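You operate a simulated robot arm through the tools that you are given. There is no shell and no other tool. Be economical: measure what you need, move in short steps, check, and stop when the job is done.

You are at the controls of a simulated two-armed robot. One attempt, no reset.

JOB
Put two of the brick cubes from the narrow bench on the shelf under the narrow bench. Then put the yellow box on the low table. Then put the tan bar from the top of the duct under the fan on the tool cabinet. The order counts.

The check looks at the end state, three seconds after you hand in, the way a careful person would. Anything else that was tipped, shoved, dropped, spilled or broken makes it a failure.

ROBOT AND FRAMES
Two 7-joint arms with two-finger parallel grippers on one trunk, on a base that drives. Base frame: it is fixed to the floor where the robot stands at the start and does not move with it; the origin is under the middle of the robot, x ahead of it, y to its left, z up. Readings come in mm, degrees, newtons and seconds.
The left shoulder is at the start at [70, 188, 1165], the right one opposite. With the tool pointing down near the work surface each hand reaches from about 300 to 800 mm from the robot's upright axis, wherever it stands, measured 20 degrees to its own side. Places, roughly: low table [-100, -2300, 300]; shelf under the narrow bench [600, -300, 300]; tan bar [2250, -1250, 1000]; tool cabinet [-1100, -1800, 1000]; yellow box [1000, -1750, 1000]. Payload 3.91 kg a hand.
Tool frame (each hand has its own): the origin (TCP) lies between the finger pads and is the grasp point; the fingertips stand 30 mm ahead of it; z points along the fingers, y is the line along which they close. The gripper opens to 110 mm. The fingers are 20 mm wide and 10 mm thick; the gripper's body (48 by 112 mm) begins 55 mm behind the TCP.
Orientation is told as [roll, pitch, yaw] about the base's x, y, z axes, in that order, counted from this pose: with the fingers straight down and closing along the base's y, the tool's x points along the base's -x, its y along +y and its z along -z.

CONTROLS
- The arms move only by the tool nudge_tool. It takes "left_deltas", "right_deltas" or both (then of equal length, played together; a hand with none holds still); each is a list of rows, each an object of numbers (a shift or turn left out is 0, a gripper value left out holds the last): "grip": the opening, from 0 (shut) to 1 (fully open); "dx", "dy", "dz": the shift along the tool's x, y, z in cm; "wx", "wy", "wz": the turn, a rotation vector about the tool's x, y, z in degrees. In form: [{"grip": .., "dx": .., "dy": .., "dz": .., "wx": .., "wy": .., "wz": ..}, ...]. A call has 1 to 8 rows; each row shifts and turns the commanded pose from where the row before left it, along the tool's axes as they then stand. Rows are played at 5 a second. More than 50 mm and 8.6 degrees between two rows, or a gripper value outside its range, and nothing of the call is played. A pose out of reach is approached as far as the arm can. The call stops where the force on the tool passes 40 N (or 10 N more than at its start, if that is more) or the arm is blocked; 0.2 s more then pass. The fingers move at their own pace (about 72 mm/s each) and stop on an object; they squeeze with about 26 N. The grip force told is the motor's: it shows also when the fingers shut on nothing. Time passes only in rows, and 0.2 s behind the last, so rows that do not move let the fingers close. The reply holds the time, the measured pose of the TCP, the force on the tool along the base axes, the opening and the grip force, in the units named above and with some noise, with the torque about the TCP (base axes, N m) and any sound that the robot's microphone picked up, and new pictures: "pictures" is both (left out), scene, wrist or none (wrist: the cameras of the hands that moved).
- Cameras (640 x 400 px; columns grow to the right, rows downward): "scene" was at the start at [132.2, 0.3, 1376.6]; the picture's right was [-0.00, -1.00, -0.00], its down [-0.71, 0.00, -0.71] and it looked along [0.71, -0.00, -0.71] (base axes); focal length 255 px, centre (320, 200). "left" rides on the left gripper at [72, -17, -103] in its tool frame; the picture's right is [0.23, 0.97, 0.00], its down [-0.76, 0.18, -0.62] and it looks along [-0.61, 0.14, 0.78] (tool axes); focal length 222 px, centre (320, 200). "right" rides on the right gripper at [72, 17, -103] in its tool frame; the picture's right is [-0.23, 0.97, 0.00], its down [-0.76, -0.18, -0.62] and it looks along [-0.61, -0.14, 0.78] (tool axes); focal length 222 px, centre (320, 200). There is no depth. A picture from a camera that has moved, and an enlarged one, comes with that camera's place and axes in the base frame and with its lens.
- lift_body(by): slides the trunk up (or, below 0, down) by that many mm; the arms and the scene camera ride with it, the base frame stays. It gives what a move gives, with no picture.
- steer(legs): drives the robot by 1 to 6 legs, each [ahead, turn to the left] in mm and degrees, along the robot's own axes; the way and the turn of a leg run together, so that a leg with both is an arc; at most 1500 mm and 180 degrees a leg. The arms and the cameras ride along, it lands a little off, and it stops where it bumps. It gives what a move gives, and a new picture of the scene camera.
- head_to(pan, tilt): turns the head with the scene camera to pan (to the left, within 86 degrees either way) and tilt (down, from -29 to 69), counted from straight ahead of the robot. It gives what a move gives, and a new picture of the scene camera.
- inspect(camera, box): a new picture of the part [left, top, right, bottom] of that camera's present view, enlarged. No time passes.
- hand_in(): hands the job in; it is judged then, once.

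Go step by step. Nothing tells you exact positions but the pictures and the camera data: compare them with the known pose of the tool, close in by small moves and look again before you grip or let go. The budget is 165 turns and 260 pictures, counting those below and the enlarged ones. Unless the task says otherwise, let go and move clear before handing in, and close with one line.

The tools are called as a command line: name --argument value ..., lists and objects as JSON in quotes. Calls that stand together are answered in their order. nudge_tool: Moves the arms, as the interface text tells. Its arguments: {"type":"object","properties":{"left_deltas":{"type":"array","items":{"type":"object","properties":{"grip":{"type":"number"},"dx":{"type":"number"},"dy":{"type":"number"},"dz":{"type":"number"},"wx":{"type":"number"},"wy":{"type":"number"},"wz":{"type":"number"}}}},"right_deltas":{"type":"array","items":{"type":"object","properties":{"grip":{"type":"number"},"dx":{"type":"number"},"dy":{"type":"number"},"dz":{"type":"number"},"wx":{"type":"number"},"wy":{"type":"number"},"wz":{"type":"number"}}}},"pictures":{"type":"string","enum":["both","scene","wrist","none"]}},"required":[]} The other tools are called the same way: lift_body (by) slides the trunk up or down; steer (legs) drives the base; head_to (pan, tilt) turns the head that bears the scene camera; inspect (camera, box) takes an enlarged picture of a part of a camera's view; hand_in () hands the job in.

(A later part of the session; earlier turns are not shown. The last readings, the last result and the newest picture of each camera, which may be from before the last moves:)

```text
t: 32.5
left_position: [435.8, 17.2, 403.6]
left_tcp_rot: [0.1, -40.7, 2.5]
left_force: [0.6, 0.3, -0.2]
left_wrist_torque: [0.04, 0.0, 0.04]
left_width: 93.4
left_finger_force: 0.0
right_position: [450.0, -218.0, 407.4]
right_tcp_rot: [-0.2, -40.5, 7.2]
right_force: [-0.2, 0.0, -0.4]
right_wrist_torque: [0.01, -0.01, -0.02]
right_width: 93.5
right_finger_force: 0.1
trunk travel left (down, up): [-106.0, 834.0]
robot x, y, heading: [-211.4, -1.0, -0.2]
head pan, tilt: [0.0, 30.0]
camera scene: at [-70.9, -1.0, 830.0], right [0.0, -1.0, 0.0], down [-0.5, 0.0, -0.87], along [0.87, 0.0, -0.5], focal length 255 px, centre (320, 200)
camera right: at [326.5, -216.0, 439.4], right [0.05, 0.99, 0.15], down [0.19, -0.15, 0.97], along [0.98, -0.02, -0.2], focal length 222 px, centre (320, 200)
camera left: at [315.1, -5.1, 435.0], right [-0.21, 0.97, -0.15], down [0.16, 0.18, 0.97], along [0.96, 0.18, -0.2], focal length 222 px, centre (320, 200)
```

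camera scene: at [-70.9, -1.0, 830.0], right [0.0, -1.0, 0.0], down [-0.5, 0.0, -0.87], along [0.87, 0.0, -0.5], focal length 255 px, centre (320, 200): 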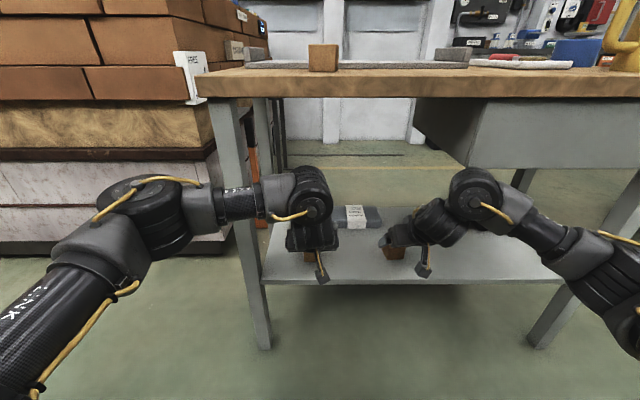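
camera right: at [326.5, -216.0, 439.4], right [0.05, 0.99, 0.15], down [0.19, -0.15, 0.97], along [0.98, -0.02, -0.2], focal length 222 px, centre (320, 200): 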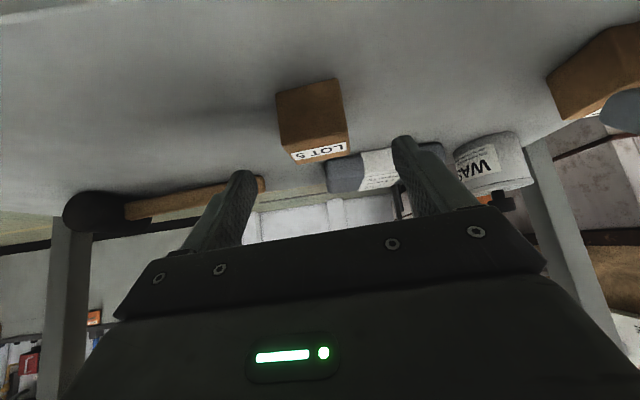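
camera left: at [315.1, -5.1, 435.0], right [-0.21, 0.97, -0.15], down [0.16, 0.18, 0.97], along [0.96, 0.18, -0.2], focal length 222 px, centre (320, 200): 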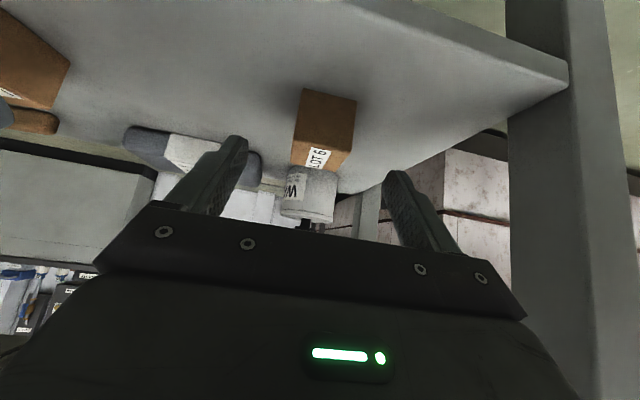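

Both cubes stand upright on the shelf. I'll back away, raise the trunk and survey towards the yellow box.

steer --legs '[[-350, 0]]'

lift_body --by 400

lift_body --by 170

head_to --pan -60 --tilt 20

head_to --pan -86 --tilt 30

```text
t: 34.8
left_position: [80.9, 17.7, 404.1]
left_tcp_rot: [0.0, -40.8, 2.3]
left_force: [0.8, -0.9, 0.1]
left_wrist_torque: [0.0, -0.01, -0.03]
left_width: 93.3
left_finger_force: 0.0
right_position: [94.7, -219.0, 407.6]
right_tcp_rot: [-0.2, -40.5, 7.2]
right_force: [-1.2, 0.1, -0.3]
right_wrist_torque: [0.01, 0.01, -0.01]
right_width: 93.7
right_finger_force: 0.1
trunk travel left (down, up): [-106.0, 834.0]
robot x, y, heading: [-569.1, 0.7, -0.3]
head pan, tilt: [0.0, 30.0]
camera scene: at [-425.7, -0.2, 830.1], right [0.0, -1.0, 0.0], down [-0.5, 0.0, -0.87], along [0.87, 0.0, -0.5], focal length 255 px, centre (320, 200)
```

scene: 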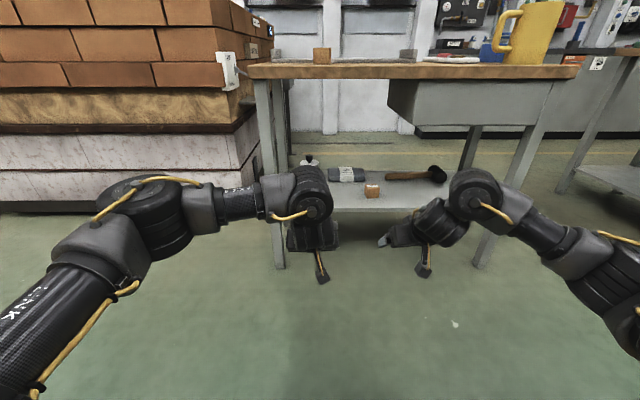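

```text
t: 38.6
left_position: [81.8, 17.8, 804.5]
left_tcp_rot: [0.1, -40.7, 2.2]
left_force: [0.1, -0.3, 0.4]
left_wrist_torque: [0.04, -0.04, -0.01]
left_width: 93.6
left_finger_force: 0.2
right_position: [94.8, -216.7, 806.2]
right_tcp_rot: [-0.1, -40.4, 7.2]
right_force: [0.9, 0.2, 0.6]
right_wrist_torque: [-0.01, 0.02, -0.03]
right_width: 93.4
right_finger_force: 0.1
trunk travel left (down, up): [-506.0, 434.0]
robot x, y, heading: [-564.8, -2.0, -0.3]
head pan, tilt: [0.0, 30.0]
```

```text
t: 40.6
left_position: [82.0, 18.0, 973.5]
left_tcp_rot: [0.2, -40.9, 2.3]
left_force: [0.0, -0.2, 0.0]
left_wrist_torque: [0.02, 0.01, 0.01]
left_width: 93.5
left_finger_force: 0.0
right_position: [95.7, -217.4, 977.1]
right_tcp_rot: [-0.2, -40.6, 7.2]
right_force: [-0.4, 0.3, -0.4]
right_wrist_torque: [-0.01, 0.03, 0.0]
right_width: 93.4
right_finger_force: 0.1
trunk travel left (down, up): [-676.0, 264.0]
robot x, y, heading: [-568.3, 1.0, -0.1]
head pan, tilt: [0.0, 30.0]
```

```text
t: 41.9
left_position: [81.0, 17.3, 974.2]
left_tcp_rot: [0.1, -40.9, 2.3]
left_force: [0.4, 0.0, -0.3]
left_wrist_torque: [-0.04, -0.01, 0.0]
left_width: 93.5
left_finger_force: 0.0
right_position: [94.5, -217.4, 977.1]
right_tcp_rot: [-0.3, -40.5, 7.3]
right_force: [0.0, 0.6, -0.5]
right_wrist_torque: [0.01, 0.0, 0.02]
right_width: 93.5
right_finger_force: 0.0
trunk travel left (down, up): [-676.0, 264.0]
robot x, y, heading: [-563.6, -0.0, -0.1]
head pan, tilt: [-60.0, 20.0]
camera scene: at [-469.6, -80.8, 1416.2], right [-0.87, -0.5, 0.0], down [-0.17, 0.3, -0.94], along [0.47, -0.81, -0.34], focal length 255 px, centre (320, 200)
```

scene: 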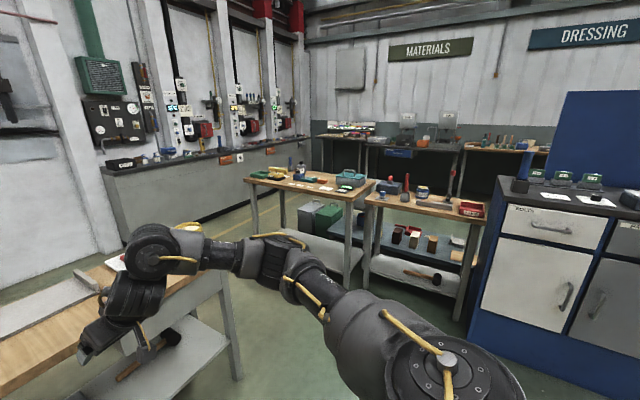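

```text
t: 42.8
left_position: [83.1, 16.9, 972.9]
left_tcp_rot: [0.1, -40.7, 2.2]
left_force: [0.2, 0.0, -0.2]
left_wrist_torque: [-0.01, -0.01, -0.03]
left_width: 93.6
left_finger_force: 0.1
right_position: [95.6, -217.0, 977.1]
right_tcp_rot: [-0.2, -40.5, 7.2]
right_force: [0.7, 0.9, 0.0]
right_wrist_torque: [0.0, 0.0, 0.01]
right_width: 93.4
right_finger_force: 0.1
trunk travel left (down, up): [-676.0, 264.0]
robot x, y, heading: [-567.0, 1.2, -0.2]
head pan, tilt: [-85.9, 30.0]
camera scene: at [-509.8, -90.3, 1400.1], right [-1.0, -0.07, 0.0], down [-0.03, 0.5, -0.87], along [0.06, -0.86, -0.5], focal length 255 px, centre (320, 200)
```

scene: 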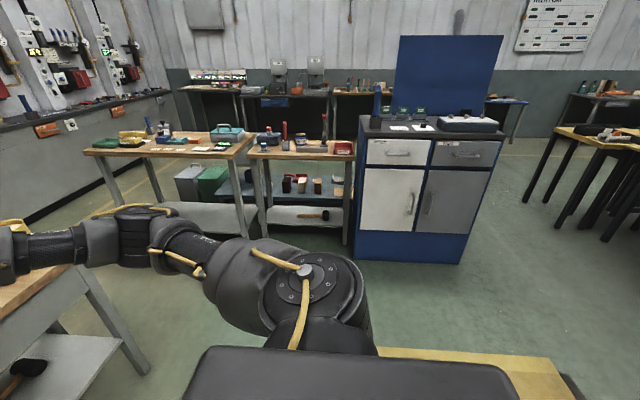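

The tool cabinet is the blue one. I'll enlarge the benches area to find the yellow box and the low table.

inspect --camera "scene" --box '[80, 60, 360, 235]'

head_to --pan -50 --tilt 15

inspect --camera "scene" --box '[160, 100, 480, 300]'

```text
2.29 times, centred on (220, 148) of scene
camera zoom: at [-509.8, -90.3, 1400.1], right [-1.0, -0.07, 0.0], down [-0.03, 0.5, -0.87], along [0.06, -0.86, -0.5], focal length 583 px, centre (549, 320)
```

zoom: 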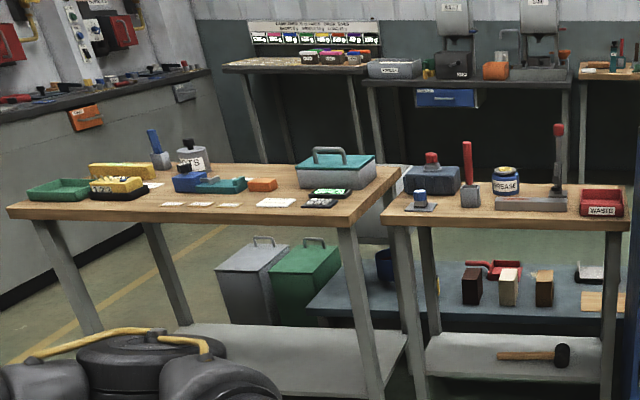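

```text
t: 43.8
left_position: [82.4, 17.4, 973.9]
left_tcp_rot: [0.2, -40.8, 2.2]
left_force: [0.4, -0.4, -0.1]
left_wrist_torque: [-0.02, -0.04, 0.01]
left_width: 93.2
left_finger_force: 0.0
right_position: [94.9, -216.4, 977.6]
right_tcp_rot: [-0.3, -40.5, 7.2]
right_force: [-0.4, -0.5, 0.7]
right_wrist_torque: [0.0, -0.01, -0.02]
right_width: 93.6
right_finger_force: 0.0
trunk travel left (down, up): [-676.0, 264.0]
robot x, y, heading: [-566.2, -2.6, -0.3]
head pan, tilt: [-50.0, 15.0]
camera scene: at [-456.3, -71.8, 1424.3], right [-0.77, -0.64, 0.0], down [-0.17, 0.2, -0.97], along [0.62, -0.74, -0.26], focal length 255 px, centre (320, 200)
```

scene: 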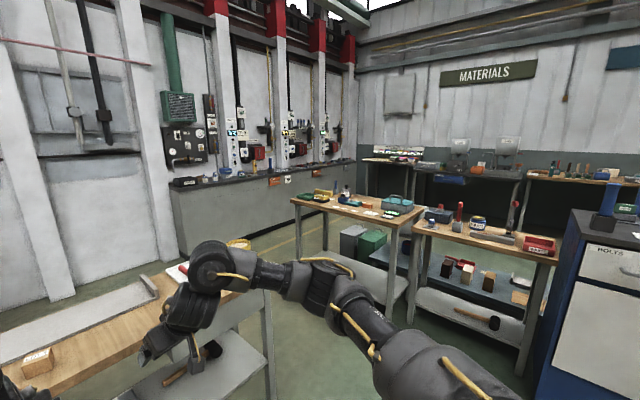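

```text
2.00 times, centred on (320, 200) of scene
camera zoom: at [-456.3, -71.8, 1424.3], right [-0.77, -0.64, 0.0], down [-0.17, 0.2, -0.97], along [0.62, -0.74, -0.26], focal length 510 px, centre (320, 200)
```

zoom: 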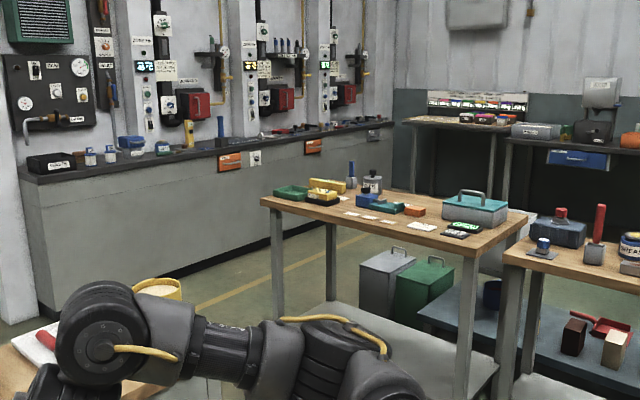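

Bench A, holding yellow items, spans x≈165–1250 at y≈−1640. The low table is behind bench B. I'll raise the trunk fully and drive along the aisle at y≈−1150.

lift_body --by 260

steer --legs '[[0, -90], [1150, 0]]'

head_to --pan 40 --tilt 30

```text
t: 46.5
left_position: [81.9, 17.7, 1233.3]
left_tcp_rot: [0.1, -40.8, 2.3]
left_force: [0.9, -0.3, 0.3]
left_wrist_torque: [-0.01, -0.01, 0.01]
left_width: 93.5
left_finger_force: 0.0
right_position: [94.1, -218.1, 1238.2]
right_tcp_rot: [-0.2, -40.5, 7.2]
right_force: [0.0, 0.0, -0.5]
right_wrist_torque: [0.04, 0.0, 0.01]
right_width: 93.5
right_finger_force: 0.0
trunk travel left (down, up): [-936.0, 4.0]
robot x, y, heading: [-567.7, 2.9, -0.4]
head pan, tilt: [-50.0, 15.0]
```

```text
t: 55.1
left_position: [-459.6, -1686.6, 1235.9]
left_tcp_rot: [-0.1, -40.9, -84.1]
left_force: [-0.3, -0.6, -1.0]
left_wrist_torque: [0.04, 0.0, 0.04]
left_width: 93.3
left_finger_force: 0.1
right_position: [-693.8, -1711.2, 1240.5]
right_tcp_rot: [-0.2, -40.2, -79.1]
right_force: [0.1, 12.1, 5.4]
right_wrist_torque: [0.17, 0.31, -0.5]
right_width: 92.5
right_finger_force: 0.0
trunk travel left (down, up): [-936.0, 4.0]
robot x, y, heading: [-520.1, -1045.9, -86.4]
head pan, tilt: [-50.0, 15.0]
stopped in leg 2: the force on the tool passed its limit (the readings are from after the stop); the commanded pose is now the measured one
camera scene: at [-582.6, -1152.9, 1684.6], right [-0.69, 0.73, 0.0], down [0.19, 0.17, -0.97], along [-0.7, -0.66, -0.26], focal length 255 px, centre (320, 200)
```

scene: 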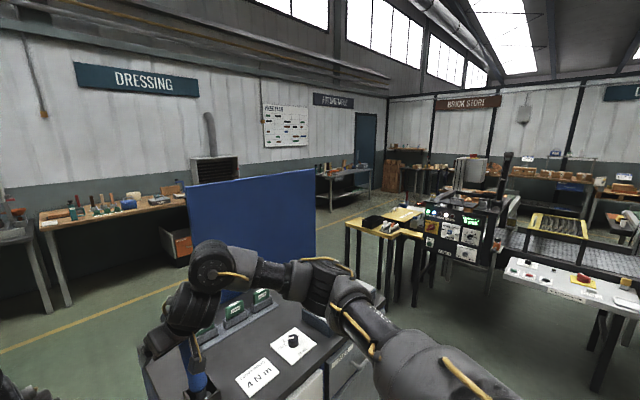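

```text
t: 56.8
left_position: [-460.7, -1686.6, 1236.6]
left_tcp_rot: [0.1, -40.9, -84.0]
left_force: [0.0, 0.9, -0.1]
left_wrist_torque: [0.03, 0.01, 0.03]
left_width: 93.3
left_finger_force: 0.0
right_position: [-694.6, -1709.7, 1240.8]
right_tcp_rot: [-0.2, -40.2, -79.1]
right_force: [-0.7, 14.8, 5.1]
right_wrist_torque: [0.23, 0.23, -0.61]
right_width: 92.4
right_finger_force: 0.1
trunk travel left (down, up): [-936.0, 4.0]
robot x, y, heading: [-518.3, -1043.9, -86.8]
head pan, tilt: [40.0, 30.0]
camera scene: at [-453.1, -1154.3, 1660.5], right [-0.73, -0.69, 0.0], down [-0.34, 0.36, -0.87], along [0.59, -0.63, -0.5], focal length 255 px, centre (320, 200)
```

scene: 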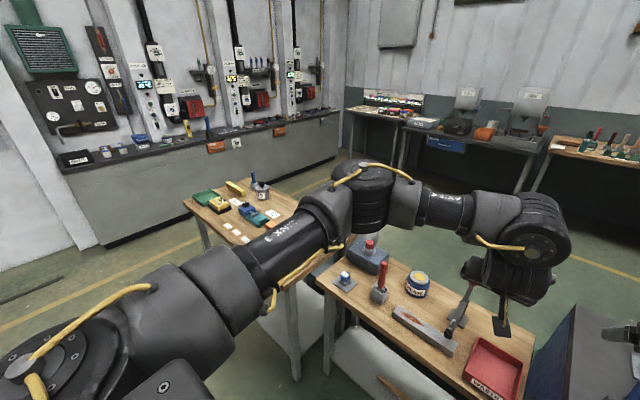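

The right hand touched a blue post on the cabinet. I'll back off at once and check it.

steer --legs '[[-200, 0]]'

head_to --pan -40 --tilt 35

```text
t: 58.4
left_position: [-471.8, -1492.3, 1233.2]
left_tcp_rot: [0.1, -40.7, -84.1]
left_force: [0.1, 0.2, 0.5]
left_wrist_torque: [0.03, -0.01, -0.01]
left_width: 93.4
left_finger_force: 0.1
right_position: [-706.8, -1519.3, 1236.6]
right_tcp_rot: [-0.1, -40.1, -79.0]
right_force: [-0.3, 0.0, -0.2]
right_wrist_torque: [0.01, -0.01, 0.04]
right_width: 93.7
right_finger_force: 0.0
trunk travel left (down, up): [-936.0, 4.0]
robot x, y, heading: [-532.5, -845.5, -86.9]
head pan, tilt: [40.0, 30.0]
camera scene: at [-464.6, -963.5, 1659.9], right [-0.73, -0.69, 0.0], down [-0.34, 0.36, -0.87], along [0.6, -0.63, -0.5], focal length 255 px, centre (320, 200)
```

scene: 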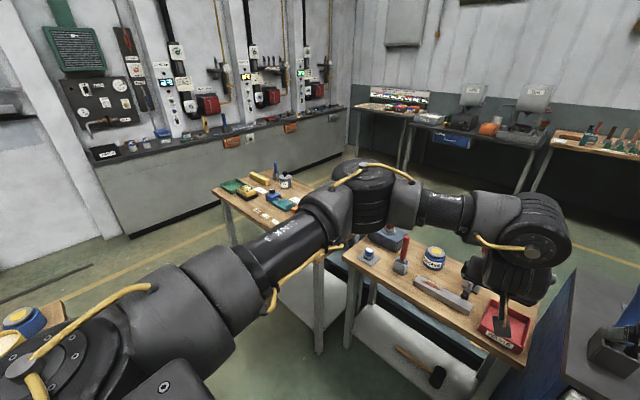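

```text
t: 59.9
left_position: [-471.2, -1492.2, 1233.2]
left_tcp_rot: [0.2, -40.7, -84.0]
left_force: [-0.1, -0.2, -0.2]
left_wrist_torque: [0.05, -0.02, 0.01]
left_width: 93.4
left_finger_force: 0.1
right_position: [-706.1, -1517.4, 1238.3]
right_tcp_rot: [-0.1, -40.1, -79.1]
right_force: [-0.4, 0.3, 0.5]
right_wrist_torque: [-0.01, -0.02, 0.01]
right_width: 93.6
right_finger_force: 0.1
trunk travel left (down, up): [-936.0, 4.0]
robot x, y, heading: [-531.8, -845.8, -86.7]
head pan, tilt: [-40.0, 35.0]
camera scene: at [-579.6, -966.5, 1652.3], right [-0.8, 0.6, 0.0], down [0.34, 0.46, -0.82], along [-0.49, -0.66, -0.57], focal length 255 px, centre (320, 200)
```

scene: 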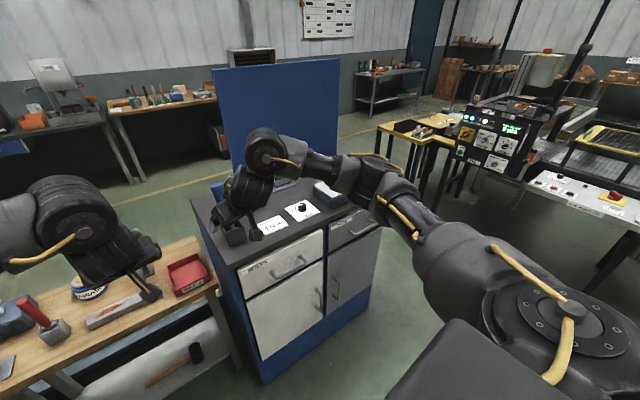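

inspect --camera "scene" --box '[170, 130, 400, 274]'

head_to --pan -15 --tilt 45

```text
2.78 times, centred on (285, 202) of scene
camera zoom: at [-579.6, -966.5, 1652.3], right [-0.8, 0.6, 0.0], down [0.34, 0.46, -0.82], along [-0.49, -0.66, -0.57], focal length 709 px, centre (417, 194)
```

zoom: 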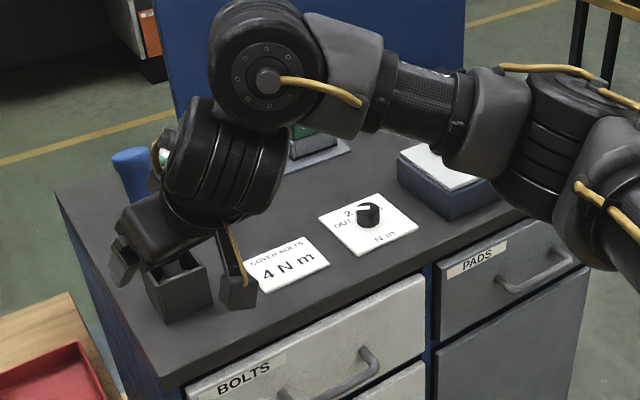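

```text
t: 60.8
left_position: [-472.0, -1492.4, 1233.0]
left_tcp_rot: [0.2, -40.7, -83.9]
left_force: [-0.2, 0.1, -0.1]
left_wrist_torque: [0.02, 0.0, -0.01]
left_width: 93.4
left_finger_force: 0.0
right_position: [-706.4, -1517.8, 1238.0]
right_tcp_rot: [-0.1, -40.0, -79.0]
right_force: [-0.2, -0.1, 1.1]
right_wrist_torque: [0.0, -0.01, 0.03]
right_width: 93.6
right_finger_force: 0.0
trunk travel left (down, up): [-936.0, 4.0]
robot x, y, heading: [-531.0, -847.2, -86.7]
head pan, tilt: [-15.0, 45.0]
camera scene: at [-543.5, -975.7, 1637.5], right [-0.98, 0.2, 0.0], down [0.14, 0.69, -0.71], along [-0.14, -0.69, -0.71], focal length 255 px, centre (320, 200)
```

scene: 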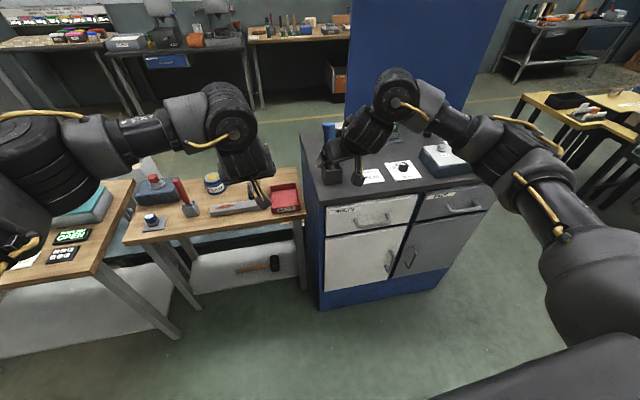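

The thing I touched is a blue post on the cabinet's front-left corner, top near (−729,−1708,1227). I'll turn away towards bench A and recheck the post from there.

steer --legs '[[0, 74.8]]'

head_to --pan -86 --tilt 30

inspect --camera "scene" --box '[240, 60, 560, 260]'

```text
t: 64.5
left_position: [109.6, -952.7, 1233.5]
left_tcp_rot: [0.0, -40.6, -8.6]
left_force: [0.9, -0.1, -0.4]
left_wrist_torque: [0.01, 0.0, 0.0]
left_width: 93.6
left_finger_force: 0.0
right_position: [74.1, -1185.5, 1238.0]
right_tcp_rot: [-0.1, -39.9, -3.6]
right_force: [-0.1, 0.2, -0.2]
right_wrist_torque: [0.02, 0.02, 0.02]
right_width: 93.7
right_finger_force: 0.1
trunk travel left (down, up): [-936.0, 4.0]
robot x, y, heading: [-527.0, -843.4, -11.4]
head pan, tilt: [-15.0, 45.0]
camera scene: at [-407.9, -892.3, 1637.5], right [-0.44, -0.9, 0.0], down [-0.63, 0.31, -0.71], along [0.63, -0.31, -0.71], focal length 255 px, centre (320, 200)
```

scene: 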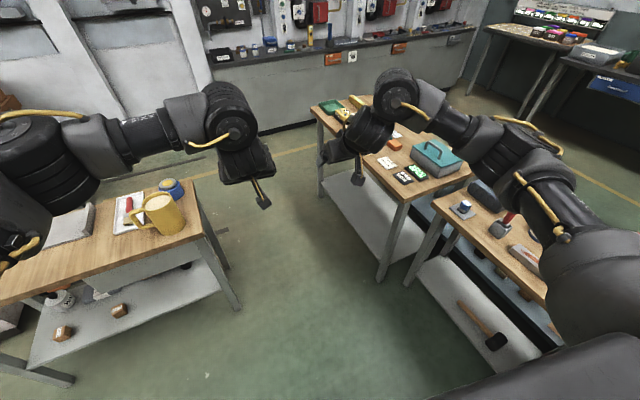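

```text
t: 65.9
left_position: [110.1, -951.4, 1233.8]
left_tcp_rot: [0.1, -40.7, -8.6]
left_force: [0.5, -0.4, -0.5]
left_wrist_torque: [0.0, 0.0, 0.03]
left_width: 93.8
left_finger_force: 0.0
right_position: [75.1, -1185.3, 1237.9]
right_tcp_rot: [0.0, -40.0, -3.7]
right_force: [-0.9, -0.2, 0.2]
right_wrist_torque: [0.01, -0.02, 0.06]
right_width: 93.5
right_finger_force: 0.0
trunk travel left (down, up): [-936.0, 4.0]
robot x, y, heading: [-528.9, -840.9, -11.3]
head pan, tilt: [-85.9, 30.0]
camera scene: at [-491.5, -945.3, 1660.1], right [-0.99, 0.12, 0.0], down [0.06, 0.5, -0.87], along [-0.11, -0.86, -0.5], focal length 255 px, centre (320, 200)
```

scene: 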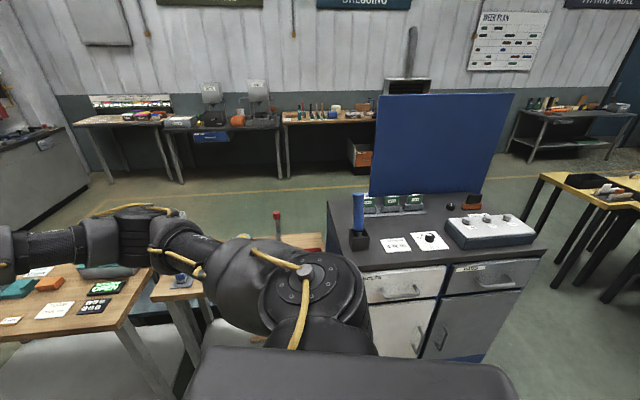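

```text
2.00 times, centred on (400, 160) of scene
camera zoom: at [-491.5, -945.3, 1660.1], right [-0.99, 0.12, 0.0], down [0.06, 0.5, -0.87], along [-0.11, -0.86, -0.5], focal length 510 px, centre (160, 280)
```

zoom: 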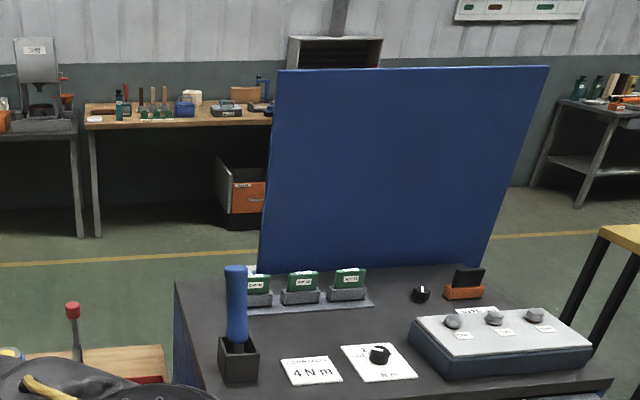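

The blue wrench handle is still upright in its black holder. Now I'll drive to bench A.

steer --legs '[[1470, 0], [0, -78.6]]'

head_to --pan 0 --tilt 45

```text
t: 70.6
left_position: [974.3, -1062.9, 1230.5]
left_tcp_rot: [-0.6, -40.5, -4.5]
left_force: [0.6, 0.9, -1.0]
left_wrist_torque: [0.0, 0.02, -0.05]
left_width: 93.6
left_finger_force: 0.2
right_position: [954.3, -1297.2, 1239.0]
right_tcp_rot: [-0.6, -39.8, 0.4]
right_force: [-0.1, 0.3, 0.3]
right_wrist_torque: [-0.08, 0.04, 0.0]
right_width: 93.4
right_finger_force: 0.0
trunk travel left (down, up): [-936.0, 4.0]
robot x, y, heading: [323.2, -1010.4, 0.5]
head pan, tilt: [-85.9, 30.0]
stopped in leg 1: the robot was blocked; the commanded pose is now the measured one
camera scene: at [388.6, -1094.3, 1660.2], right [-1.0, -0.08, 0.0], down [-0.04, 0.49, -0.87], along [0.07, -0.87, -0.5], focal length 255 px, centre (320, 200)
```

scene: 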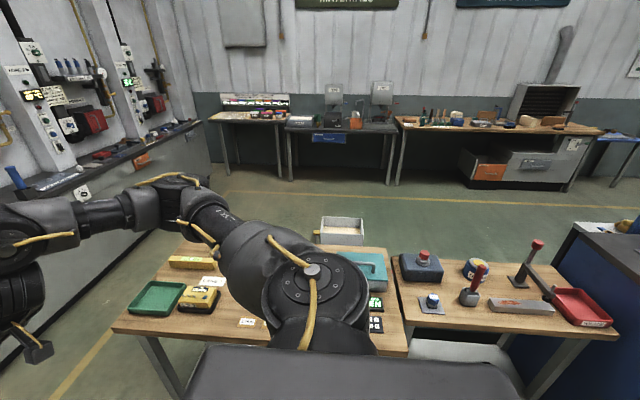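

```text
t: 72.2
left_position: [968.7, -1069.3, 1234.4]
left_tcp_rot: [-0.1, -40.8, -4.8]
left_force: [-0.2, 0.4, -0.2]
left_wrist_torque: [-0.02, 0.01, 0.05]
left_width: 93.4
left_finger_force: 0.0
right_position: [951.3, -1303.4, 1238.9]
right_tcp_rot: [-0.3, -40.1, 0.2]
right_force: [0.3, -0.1, 0.4]
right_wrist_torque: [0.02, -0.01, 0.04]
right_width: 93.3
right_finger_force: 0.0
trunk travel left (down, up): [-936.0, 4.0]
robot x, y, heading: [323.3, -1012.6, 0.8]
head pan, tilt: [0.0, 45.0]
camera scene: at [455.1, -1012.0, 1637.6], right [0.01, -1.0, 0.0], down [-0.71, 0.0, -0.71], along [0.71, 0.01, -0.71], focal length 255 px, centre (320, 200)
```

scene: 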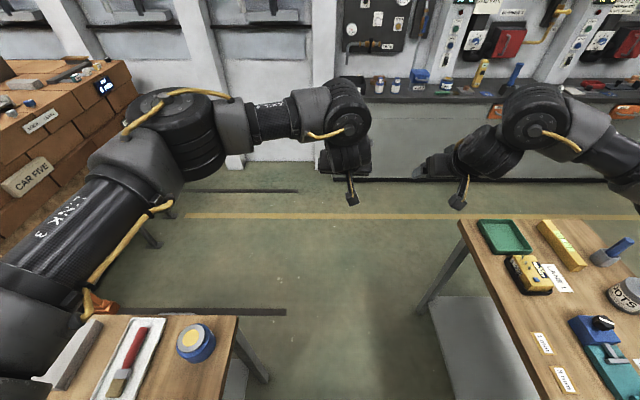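

The base stopped early, with the heading nudged left, probably against the narrow bench's right end. I'll look down-left to see.

head_to --pan 50 --tilt 55

head_to --pan -60 --tilt 55

```text
t: 73.4
left_position: [969.1, -1068.1, 1233.3]
left_tcp_rot: [-0.3, -40.8, -4.7]
left_force: [-0.4, 0.5, 0.8]
left_wrist_torque: [0.01, -0.02, -0.01]
left_width: 93.5
left_finger_force: 0.1
right_position: [951.1, -1302.3, 1239.7]
right_tcp_rot: [-0.2, -40.0, 0.2]
right_force: [1.0, -0.5, -0.1]
right_wrist_torque: [0.0, -0.03, 0.01]
right_width: 93.5
right_finger_force: 0.0
trunk travel left (down, up): [-936.0, 4.0]
robot x, y, heading: [325.3, -1014.0, 0.7]
head pan, tilt: [50.0, 55.0]
camera scene: at [420.2, -956.3, 1624.1], right [0.77, -0.64, 0.0], down [-0.52, -0.63, -0.57], along [0.37, 0.44, -0.82], focal length 255 px, centre (320, 200)
```

scene: 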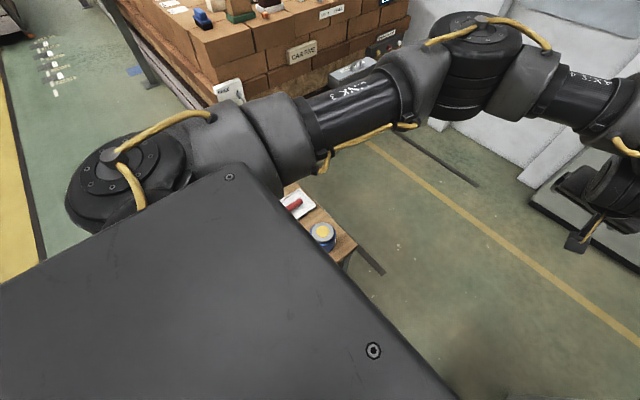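

```text
t: 75.3
left_position: [969.3, -1068.7, 1234.1]
left_tcp_rot: [-0.2, -40.8, -4.6]
left_force: [0.9, 0.0, 1.2]
left_wrist_torque: [-0.03, -0.01, 0.01]
left_width: 93.8
left_finger_force: 0.0
right_position: [950.8, -1303.8, 1240.0]
right_tcp_rot: [-0.2, -40.0, 0.2]
right_force: [0.4, -0.1, 0.7]
right_wrist_torque: [0.0, 0.02, -0.02]
right_width: 93.5
right_finger_force: 0.1
trunk travel left (down, up): [-936.0, 4.0]
robot x, y, heading: [326.2, -1009.8, 0.3]
head pan, tilt: [-60.0, 55.0]
camera scene: at [411.0, -1073.8, 1624.1], right [-0.86, -0.51, 0.0], down [-0.42, 0.71, -0.57], along [0.29, -0.49, -0.82], focal length 255 px, centre (320, 200)
```

scene: 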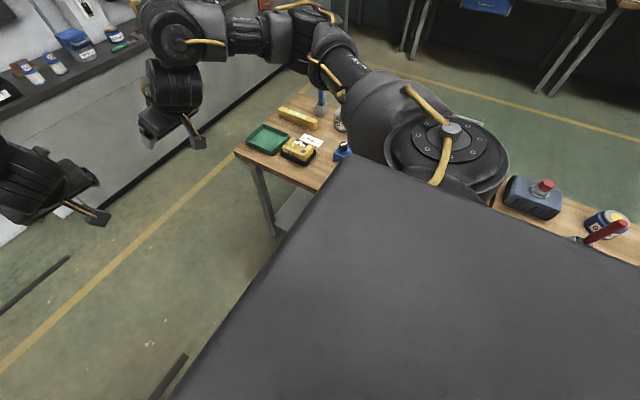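

I can't see the contact point from here, so I'll back up and look at the bench end.

steer --legs '[[-500, 0]]'

head_to --pan 10 --tilt 50

```text
t: 78.2
left_position: [469.0, -1075.2, 1233.4]
left_tcp_rot: [-0.2, -40.7, -5.2]
left_force: [-0.2, -0.1, -0.4]
left_wrist_torque: [0.02, 0.0, 0.0]
left_width: 93.5
left_finger_force: 0.1
right_position: [449.0, -1310.4, 1238.6]
right_tcp_rot: [-0.4, -39.9, -0.3]
right_force: [0.5, 0.0, -0.4]
right_wrist_torque: [-0.02, 0.01, 0.0]
right_width: 93.5
right_finger_force: 0.2
trunk travel left (down, up): [-936.0, 4.0]
robot x, y, heading: [-177.7, -1014.4, -0.1]
head pan, tilt: [-60.0, 55.0]
camera scene: at [-88.7, -1076.7, 1623.9], right [-0.87, -0.5, 0.0], down [-0.41, 0.71, -0.57], along [0.29, -0.5, -0.82], focal length 255 px, centre (320, 200)
```

scene: 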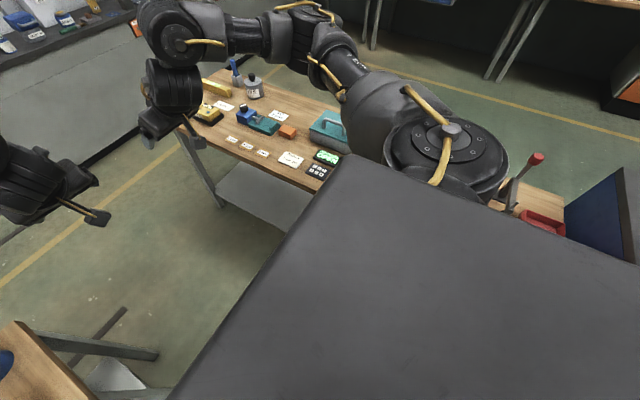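

```text
t: 79.6
left_position: [467.0, -1075.3, 1233.3]
left_tcp_rot: [-0.2, -40.8, -5.2]
left_force: [-0.7, -0.5, -0.2]
left_wrist_torque: [0.01, 0.01, 0.0]
left_width: 93.5
left_finger_force: 0.0
right_position: [446.8, -1309.8, 1239.9]
right_tcp_rot: [-0.3, -40.0, -0.3]
right_force: [-0.8, 0.1, 0.1]
right_wrist_torque: [-0.03, 0.01, 0.0]
right_width: 93.3
right_finger_force: 0.0
trunk travel left (down, up): [-936.0, 4.0]
robot x, y, heading: [-176.2, -1015.1, -0.1]
head pan, tilt: [10.0, 50.0]
camera scene: at [-51.3, -1000.9, 1630.6], right [0.17, -0.98, 0.0], down [-0.75, -0.13, -0.64], along [0.63, 0.11, -0.77], focal length 255 px, centre (320, 200)
```

scene: 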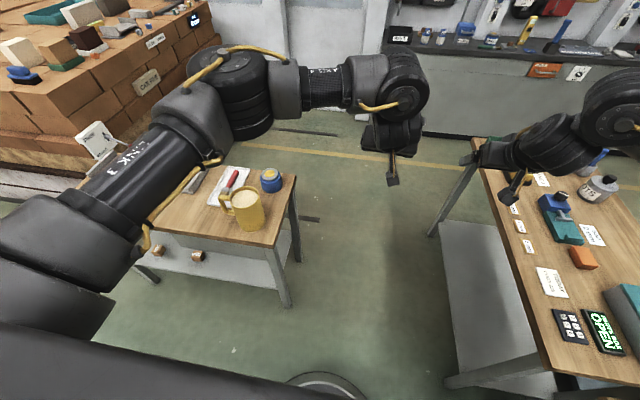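

The mug, cubes and bench are undisturbed. The base, of radius about 280, brushed the bench leg, so I'll take the aisle centre at y≈−1190 instead.

steer --legs '[[0, -20], [520, 0], [0, 20], [680, 0], [0, -90]]'

head_to --pan 0 --tilt 48

```text
t: 92.0
left_position: [930.4, -1834.6, 1233.8]
left_tcp_rot: [-0.4, -40.7, -95.1]
left_force: [-0.5, -0.7, -0.8]
left_wrist_torque: [-0.03, 0.0, 0.04]
left_width: 93.4
left_finger_force: 0.1
right_position: [696.0, -1814.8, 1240.1]
right_tcp_rot: [-0.3, -40.0, -90.1]
right_force: [0.6, 0.4, -0.3]
right_wrist_torque: [0.01, 0.01, -0.02]
right_width: 93.2
right_finger_force: 0.0
trunk travel left (down, up): [-936.0, 4.0]
robot x, y, heading: [993.8, -1190.7, -89.7]
head pan, tilt: [10.0, 50.0]
camera scene: at [1004.6, -1315.1, 1630.6], right [-0.98, -0.18, 0.0], down [-0.14, 0.75, -0.64], along [0.11, -0.63, -0.77], focal length 255 px, centre (320, 200)
```

scene: 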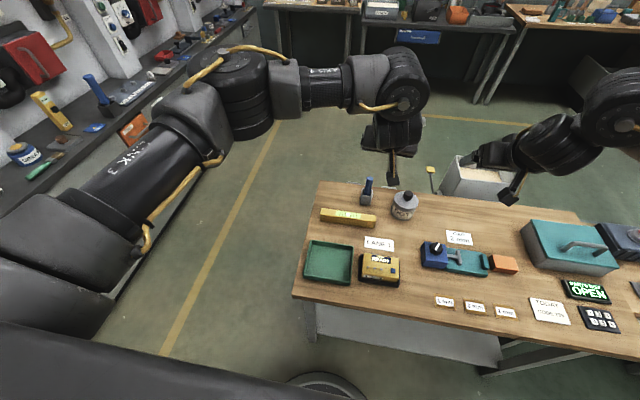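

```text
t: 92.7
left_position: [929.9, -1834.6, 1234.7]
left_tcp_rot: [-0.2, -40.7, -94.9]
left_force: [-0.5, -0.3, -0.6]
left_wrist_torque: [0.0, 0.0, 0.03]
left_width: 93.5
left_finger_force: 0.0
right_position: [695.5, -1814.0, 1239.1]
right_tcp_rot: [-0.2, -40.0, -90.1]
right_force: [-1.0, 0.6, -0.2]
right_wrist_torque: [0.0, -0.03, -0.03]
right_width: 93.4
right_finger_force: 0.1
trunk travel left (down, up): [-936.0, 4.0]
robot x, y, heading: [993.4, -1191.3, -89.6]
head pan, tilt: [0.0, 48.0]
camera scene: at [990.6, -1317.9, 1633.3], right [-1.0, 0.0, 0.0], down [0.0, 0.74, -0.67], along [0.0, -0.67, -0.74], focal length 255 px, centre (320, 200)
```

scene: 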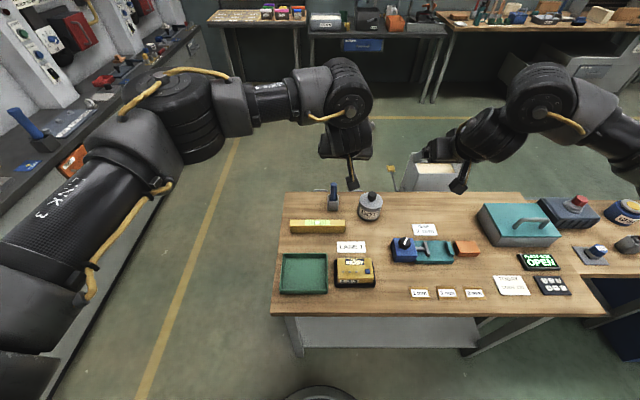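

inspect --camera "scene" --box '[260, 170, 500, 320]'

```text
2.67 times, centred on (380, 245) of scene
camera zoom: at [990.6, -1317.9, 1633.3], right [-1.0, 0.0, 0.0], down [0.0, 0.74, -0.67], along [0.0, -0.67, -0.74], focal length 681 px, centre (160, 80)
```

zoom: 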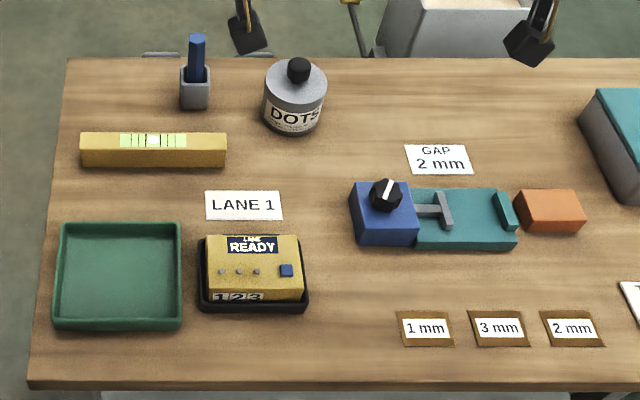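

The yellow box is the "LANE READY" unit in a black cradle, top centre near (873,−1715), about 117 × 73 mm. The other yellow item is a spirit level. I'll move the left hand aside and straighten the right tool.

nudge_tool --left_deltas '[{"dy": 4.9}, {"dy": 4.9}, {"dy": 4.9}, {"dy": 4.9}, {"dy": 4.9}, {"dy": 4.9}]' --right_deltas '[{"wy": 8}, {"wy": 8}, {"wy": 8}, {"wy": 8}, {"wy": 8}, {"grip": 1}]' --pictures "none"

nudge_tool --right_deltas '[{"wz": -8, "dy": 4}, {"wz": -8, "dy": 3}, {"wz": -8, "dy": 3}, {"wz": -8, "dx": 2}, {"wz": -8, "dx": 2}, {"wz": -8}]' --pictures "scene"

```text
t: 94.1
left_position: [1225.8, -1861.6, 1232.9]
left_tcp_rot: [-0.4, -40.9, -95.0]
left_force: [0.8, -0.2, 0.4]
left_wrist_torque: [-0.01, 0.02, -0.01]
left_width: 93.3
left_finger_force: 0.1
right_position: [697.3, -1815.0, 1239.2]
right_tcp_rot: [-0.4, 0.0, -90.4]
right_force: [0.4, 0.1, 1.1]
right_wrist_torque: [-0.01, 0.0, 0.02]
right_width: 110.1
right_finger_force: 0.1
trunk travel left (down, up): [-936.0, 4.0]
robot x, y, heading: [988.4, -1187.4, -89.9]
head pan, tilt: [0.0, 48.0]
```

```text
t: 95.5
left_position: [1224.6, -1861.7, 1232.8]
left_tcp_rot: [-0.3, -40.7, -95.0]
left_force: [-0.3, -0.2, -0.2]
left_wrist_torque: [0.01, 0.04, -0.01]
left_width: 93.5
left_finger_force: 0.1
right_position: [777.1, -1766.3, 1238.7]
right_tcp_rot: [0.0, 0.3, -42.0]
right_force: [-0.4, -1.1, -0.8]
right_wrist_torque: [-0.02, 0.0, 0.02]
right_width: 110.0
right_finger_force: 0.1
trunk travel left (down, up): [-936.0, 4.0]
robot x, y, heading: [989.0, -1186.6, -89.7]
head pan, tilt: [0.0, 48.0]
camera scene: at [991.8, -1318.2, 1633.3], right [-1.0, 0.0, 0.0], down [0.0, 0.74, -0.67], along [0.0, -0.67, -0.74], focal length 255 px, centre (320, 200)
```

scene: 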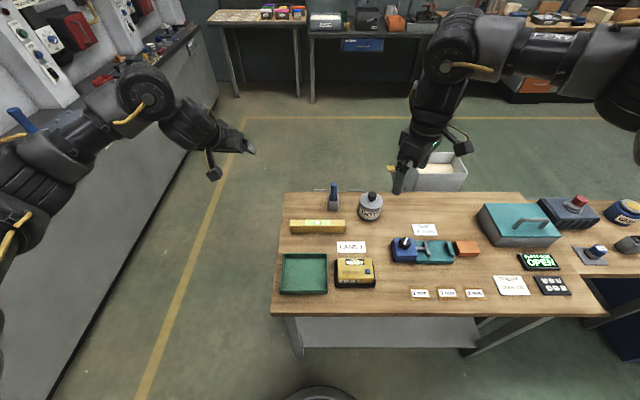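

nudge_tool --right_deltas '[{"wz": -8}, {"wz": -8}, {"wz": -8}, {"wz": -8}, {"wz": -8}, {"wz": -2, "dx": -3.2, "dy": 1.7}, {"dx": -3.2, "dy": 1.7}, {"dx": -3.2, "dy": 1.7}]' --pictures "scene"

lift_body --by -250

nudge_tool --right_deltas '[{}]' --pictures "both"

```text
t: 97.3
left_position: [1225.4, -1860.9, 1231.9]
left_tcp_rot: [-0.3, -40.8, -95.0]
left_force: [1.1, 0.6, 0.5]
left_wrist_torque: [-0.01, 0.02, -0.02]
left_width: 93.3
left_finger_force: 0.1
right_position: [875.9, -1716.6, 1238.8]
right_tcp_rot: [0.1, 0.3, -0.3]
right_force: [0.3, -0.4, 0.4]
right_wrist_torque: [-0.03, 0.01, 0.0]
right_width: 109.9
right_finger_force: 0.0
trunk travel left (down, up): [-936.0, 4.0]
robot x, y, heading: [989.0, -1188.9, -90.1]
head pan, tilt: [0.0, 48.0]
camera scene: at [992.4, -1317.5, 1633.3], right [-1.0, 0.0, 0.0], down [0.0, 0.74, -0.67], along [0.0, -0.67, -0.74], focal length 255 px, centre (320, 200)
```

scene: 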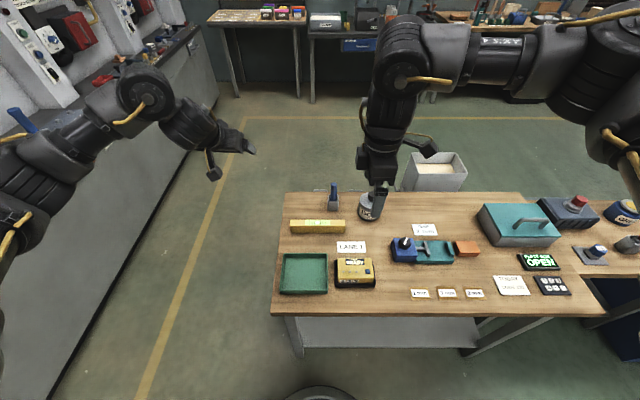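

```text
t: 99.9
left_position: [1224.8, -1861.2, 983.1]
left_tcp_rot: [-0.3, -40.9, -95.0]
left_force: [0.5, 0.2, -0.1]
left_wrist_torque: [0.02, -0.02, 0.0]
left_width: 93.5
left_finger_force: 0.1
right_position: [874.0, -1716.7, 990.0]
right_tcp_rot: [0.0, 0.2, -0.3]
right_force: [-0.5, -1.1, 0.2]
right_wrist_torque: [0.03, 0.0, -0.01]
right_width: 109.9
right_finger_force: 0.0
trunk travel left (down, up): [-686.0, 254.0]
robot x, y, heading: [991.3, -1192.7, -89.8]
head pan, tilt: [0.0, 48.0]
```

```text
t: 100.3
left_position: [1225.6, -1861.5, 983.0]
left_tcp_rot: [-0.3, -40.8, -95.0]
left_force: [0.1, -0.1, 0.4]
left_wrist_torque: [0.0, 0.02, 0.01]
left_width: 93.5
left_finger_force: 0.2
right_position: [874.6, -1715.7, 987.8]
right_tcp_rot: [0.0, 0.2, -0.4]
right_force: [0.3, -0.1, -0.8]
right_wrist_torque: [0.01, -0.03, -0.01]
right_width: 109.8
right_finger_force: 0.0
trunk travel left (down, up): [-686.0, 254.0]
robot x, y, heading: [989.4, -1191.6, -89.8]
head pan, tilt: [0.0, 48.0]
camera scene: at [991.1, -1318.0, 1383.3], right [-1.0, 0.0, 0.0], down [0.0, 0.74, -0.67], along [0.0, -0.67, -0.74], focal length 255 px, centre (320, 200)
camera right: at [803.0, -1699.1, 1092.9], right [0.23, 0.97, 0.0], down [0.76, -0.18, 0.62], along [0.6, -0.14, -0.78], focal length 222 px, centre (320, 200)
```

scene: 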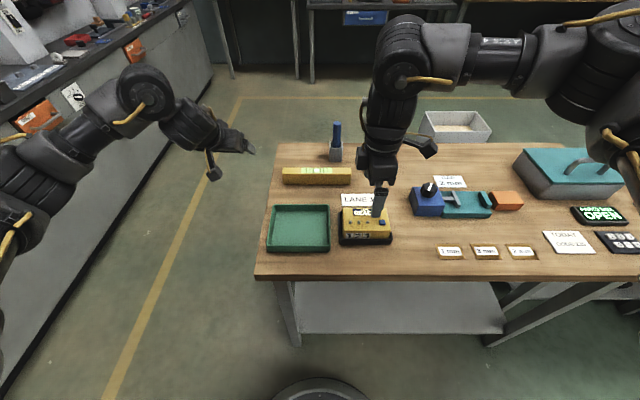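
right: 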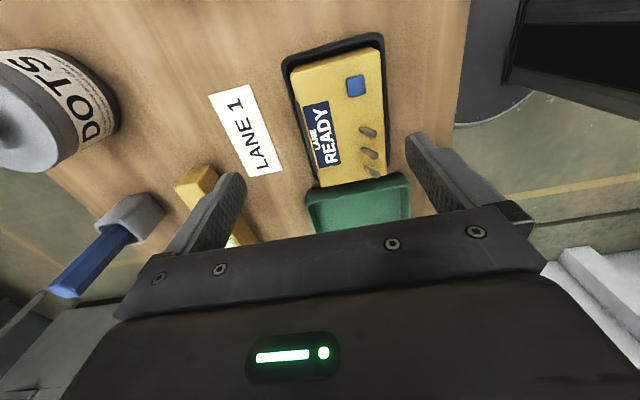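

inspect --camera "scene" --box '[310, 170, 430, 245]'

inspect --camera "right" --box '[240, 20, 440, 220]'

```text
5.33 times, centred on (370, 208) of scene
camera zoom: at [991.1, -1318.0, 1383.3], right [-1.0, 0.0, 0.0], down [0.0, 0.74, -0.67], along [0.0, -0.67, -0.74], focal length 1361 px, centre (53, 160)
```

zoom: 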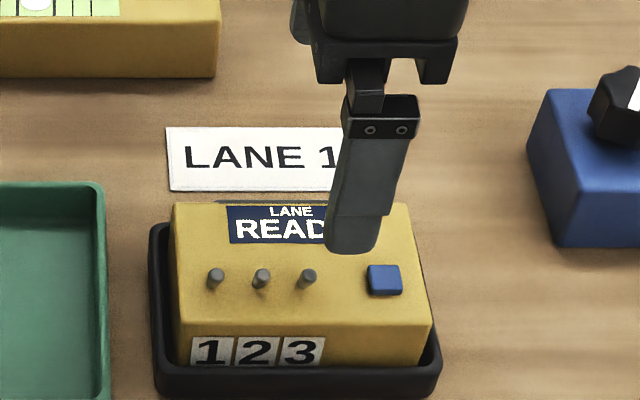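

```text
2.00 times, centred on (340, 120) of right
camera zoom: at [803.0, -1699.1, 1092.9], right [0.23, 0.97, 0.0], down [0.76, -0.18, 0.62], along [0.6, -0.14, -0.78], focal length 444 px, centre (280, 360)
```

zoom: 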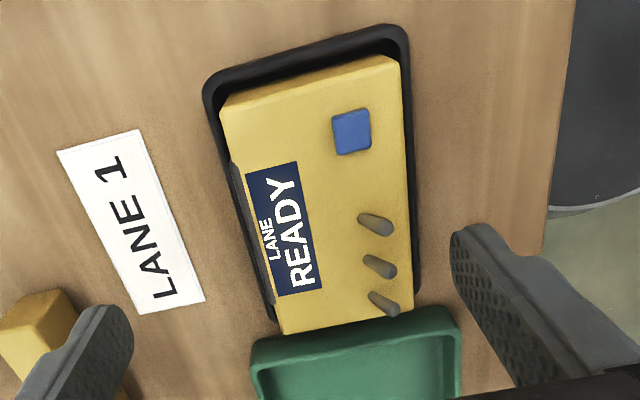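

Triangulating from both cameras puts bench A at z≈853 and the box top at z≈888, centre (881,−1695). Only about 15 mm of it stands above the cradle rim. I'll lower carefully for a closer look.

nudge_tool --right_deltas '[{"dx": -0.65, "dy": 2.1, "dz": 2.5}, {"dz": 2.8}]' --pictures "wrist"

inspect --camera "scene" --box '[310, 170, 430, 245]'

```text
t: 100.9
left_position: [1223.0, -1863.3, 981.3]
left_tcp_rot: [-0.2, -40.6, -95.0]
left_force: [0.4, -0.4, 0.2]
left_wrist_torque: [0.02, -0.01, 0.0]
left_width: 93.5
left_finger_force: 0.1
right_position: [879.5, -1694.8, 932.8]
right_tcp_rot: [0.1, 0.2, -0.3]
right_force: [0.7, 0.4, -0.4]
right_wrist_torque: [0.03, 0.01, 0.0]
right_width: 110.2
right_finger_force: 0.0
trunk travel left (down, up): [-686.0, 254.0]
robot x, y, heading: [992.3, -1185.9, -89.6]
head pan, tilt: [0.0, 48.0]
camera right: at [808.9, -1677.8, 1038.5], right [0.23, 0.97, 0.0], down [0.76, -0.18, 0.62], along [0.6, -0.14, -0.78], focal length 222 px, centre (320, 200)
```

right: 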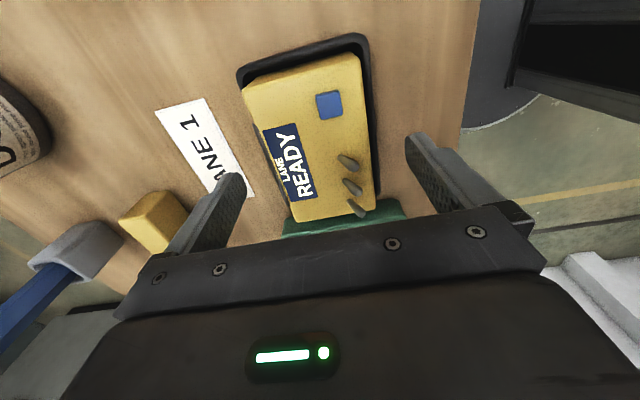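

```text
5.33 times, centred on (370, 208) of scene
camera zoom: at [990.6, -1319.0, 1383.2], right [-1.0, 0.0, 0.0], down [0.0, 0.74, -0.67], along [0.0, -0.67, -0.74], focal length 1361 px, centre (53, 160)
```

zoom: 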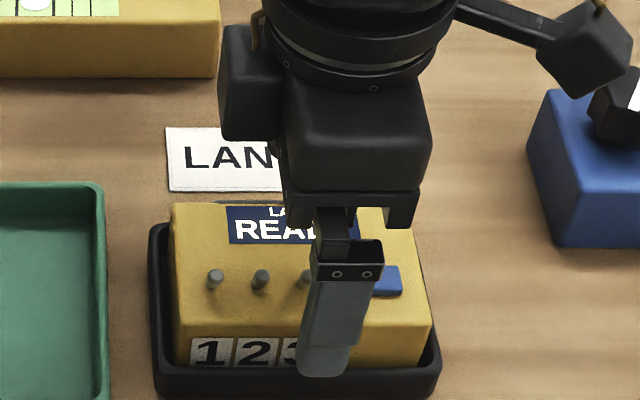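

nudge_tool --right_deltas '[{"dx": 0.2, "dz": 1.3}, {"dz": 1.3}]' --pictures "none"

inspect --camera "scene" --box '[310, 170, 430, 245]'

inspect --camera "right" --box '[180, 20, 480, 240]'

```text
t: 101.5
left_position: [1223.2, -1862.7, 981.4]
left_tcp_rot: [-0.3, -40.7, -95.0]
left_force: [0.5, 0.8, 0.2]
left_wrist_torque: [-0.01, 0.01, 0.04]
left_width: 93.7
left_finger_force: 0.0
right_position: [880.2, -1695.2, 908.5]
right_tcp_rot: [0.1, 0.1, -0.3]
right_force: [-0.4, 1.3, 0.7]
right_wrist_torque: [0.05, 0.0, 0.02]
right_width: 110.0
right_finger_force: 0.2
trunk travel left (down, up): [-686.0, 254.0]
robot x, y, heading: [990.1, -1190.0, -89.4]
head pan, tilt: [0.0, 48.0]
```

```text
5.33 times, centred on (370, 208) of scene
camera zoom: at [991.1, -1318.3, 1383.3], right [-1.0, 0.0, 0.0], down [0.0, 0.74, -0.67], along [0.0, -0.67, -0.74], focal length 1361 px, centre (53, 160)
```

zoom: 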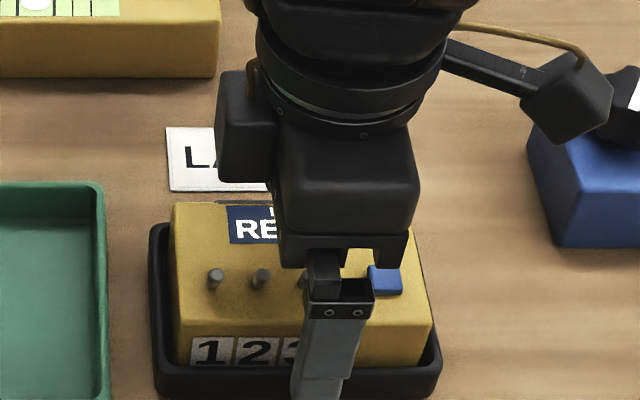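

```text
1.82 times, centred on (330, 130) of right
camera zoom: at [808.1, -1678.5, 1012.8], right [0.23, 0.97, 0.0], down [0.76, -0.18, 0.62], along [0.6, -0.14, -0.78], focal length 404 px, centre (302, 327)
```

zoom: 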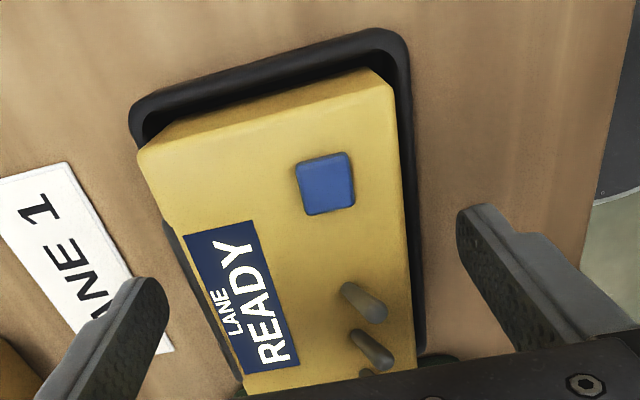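

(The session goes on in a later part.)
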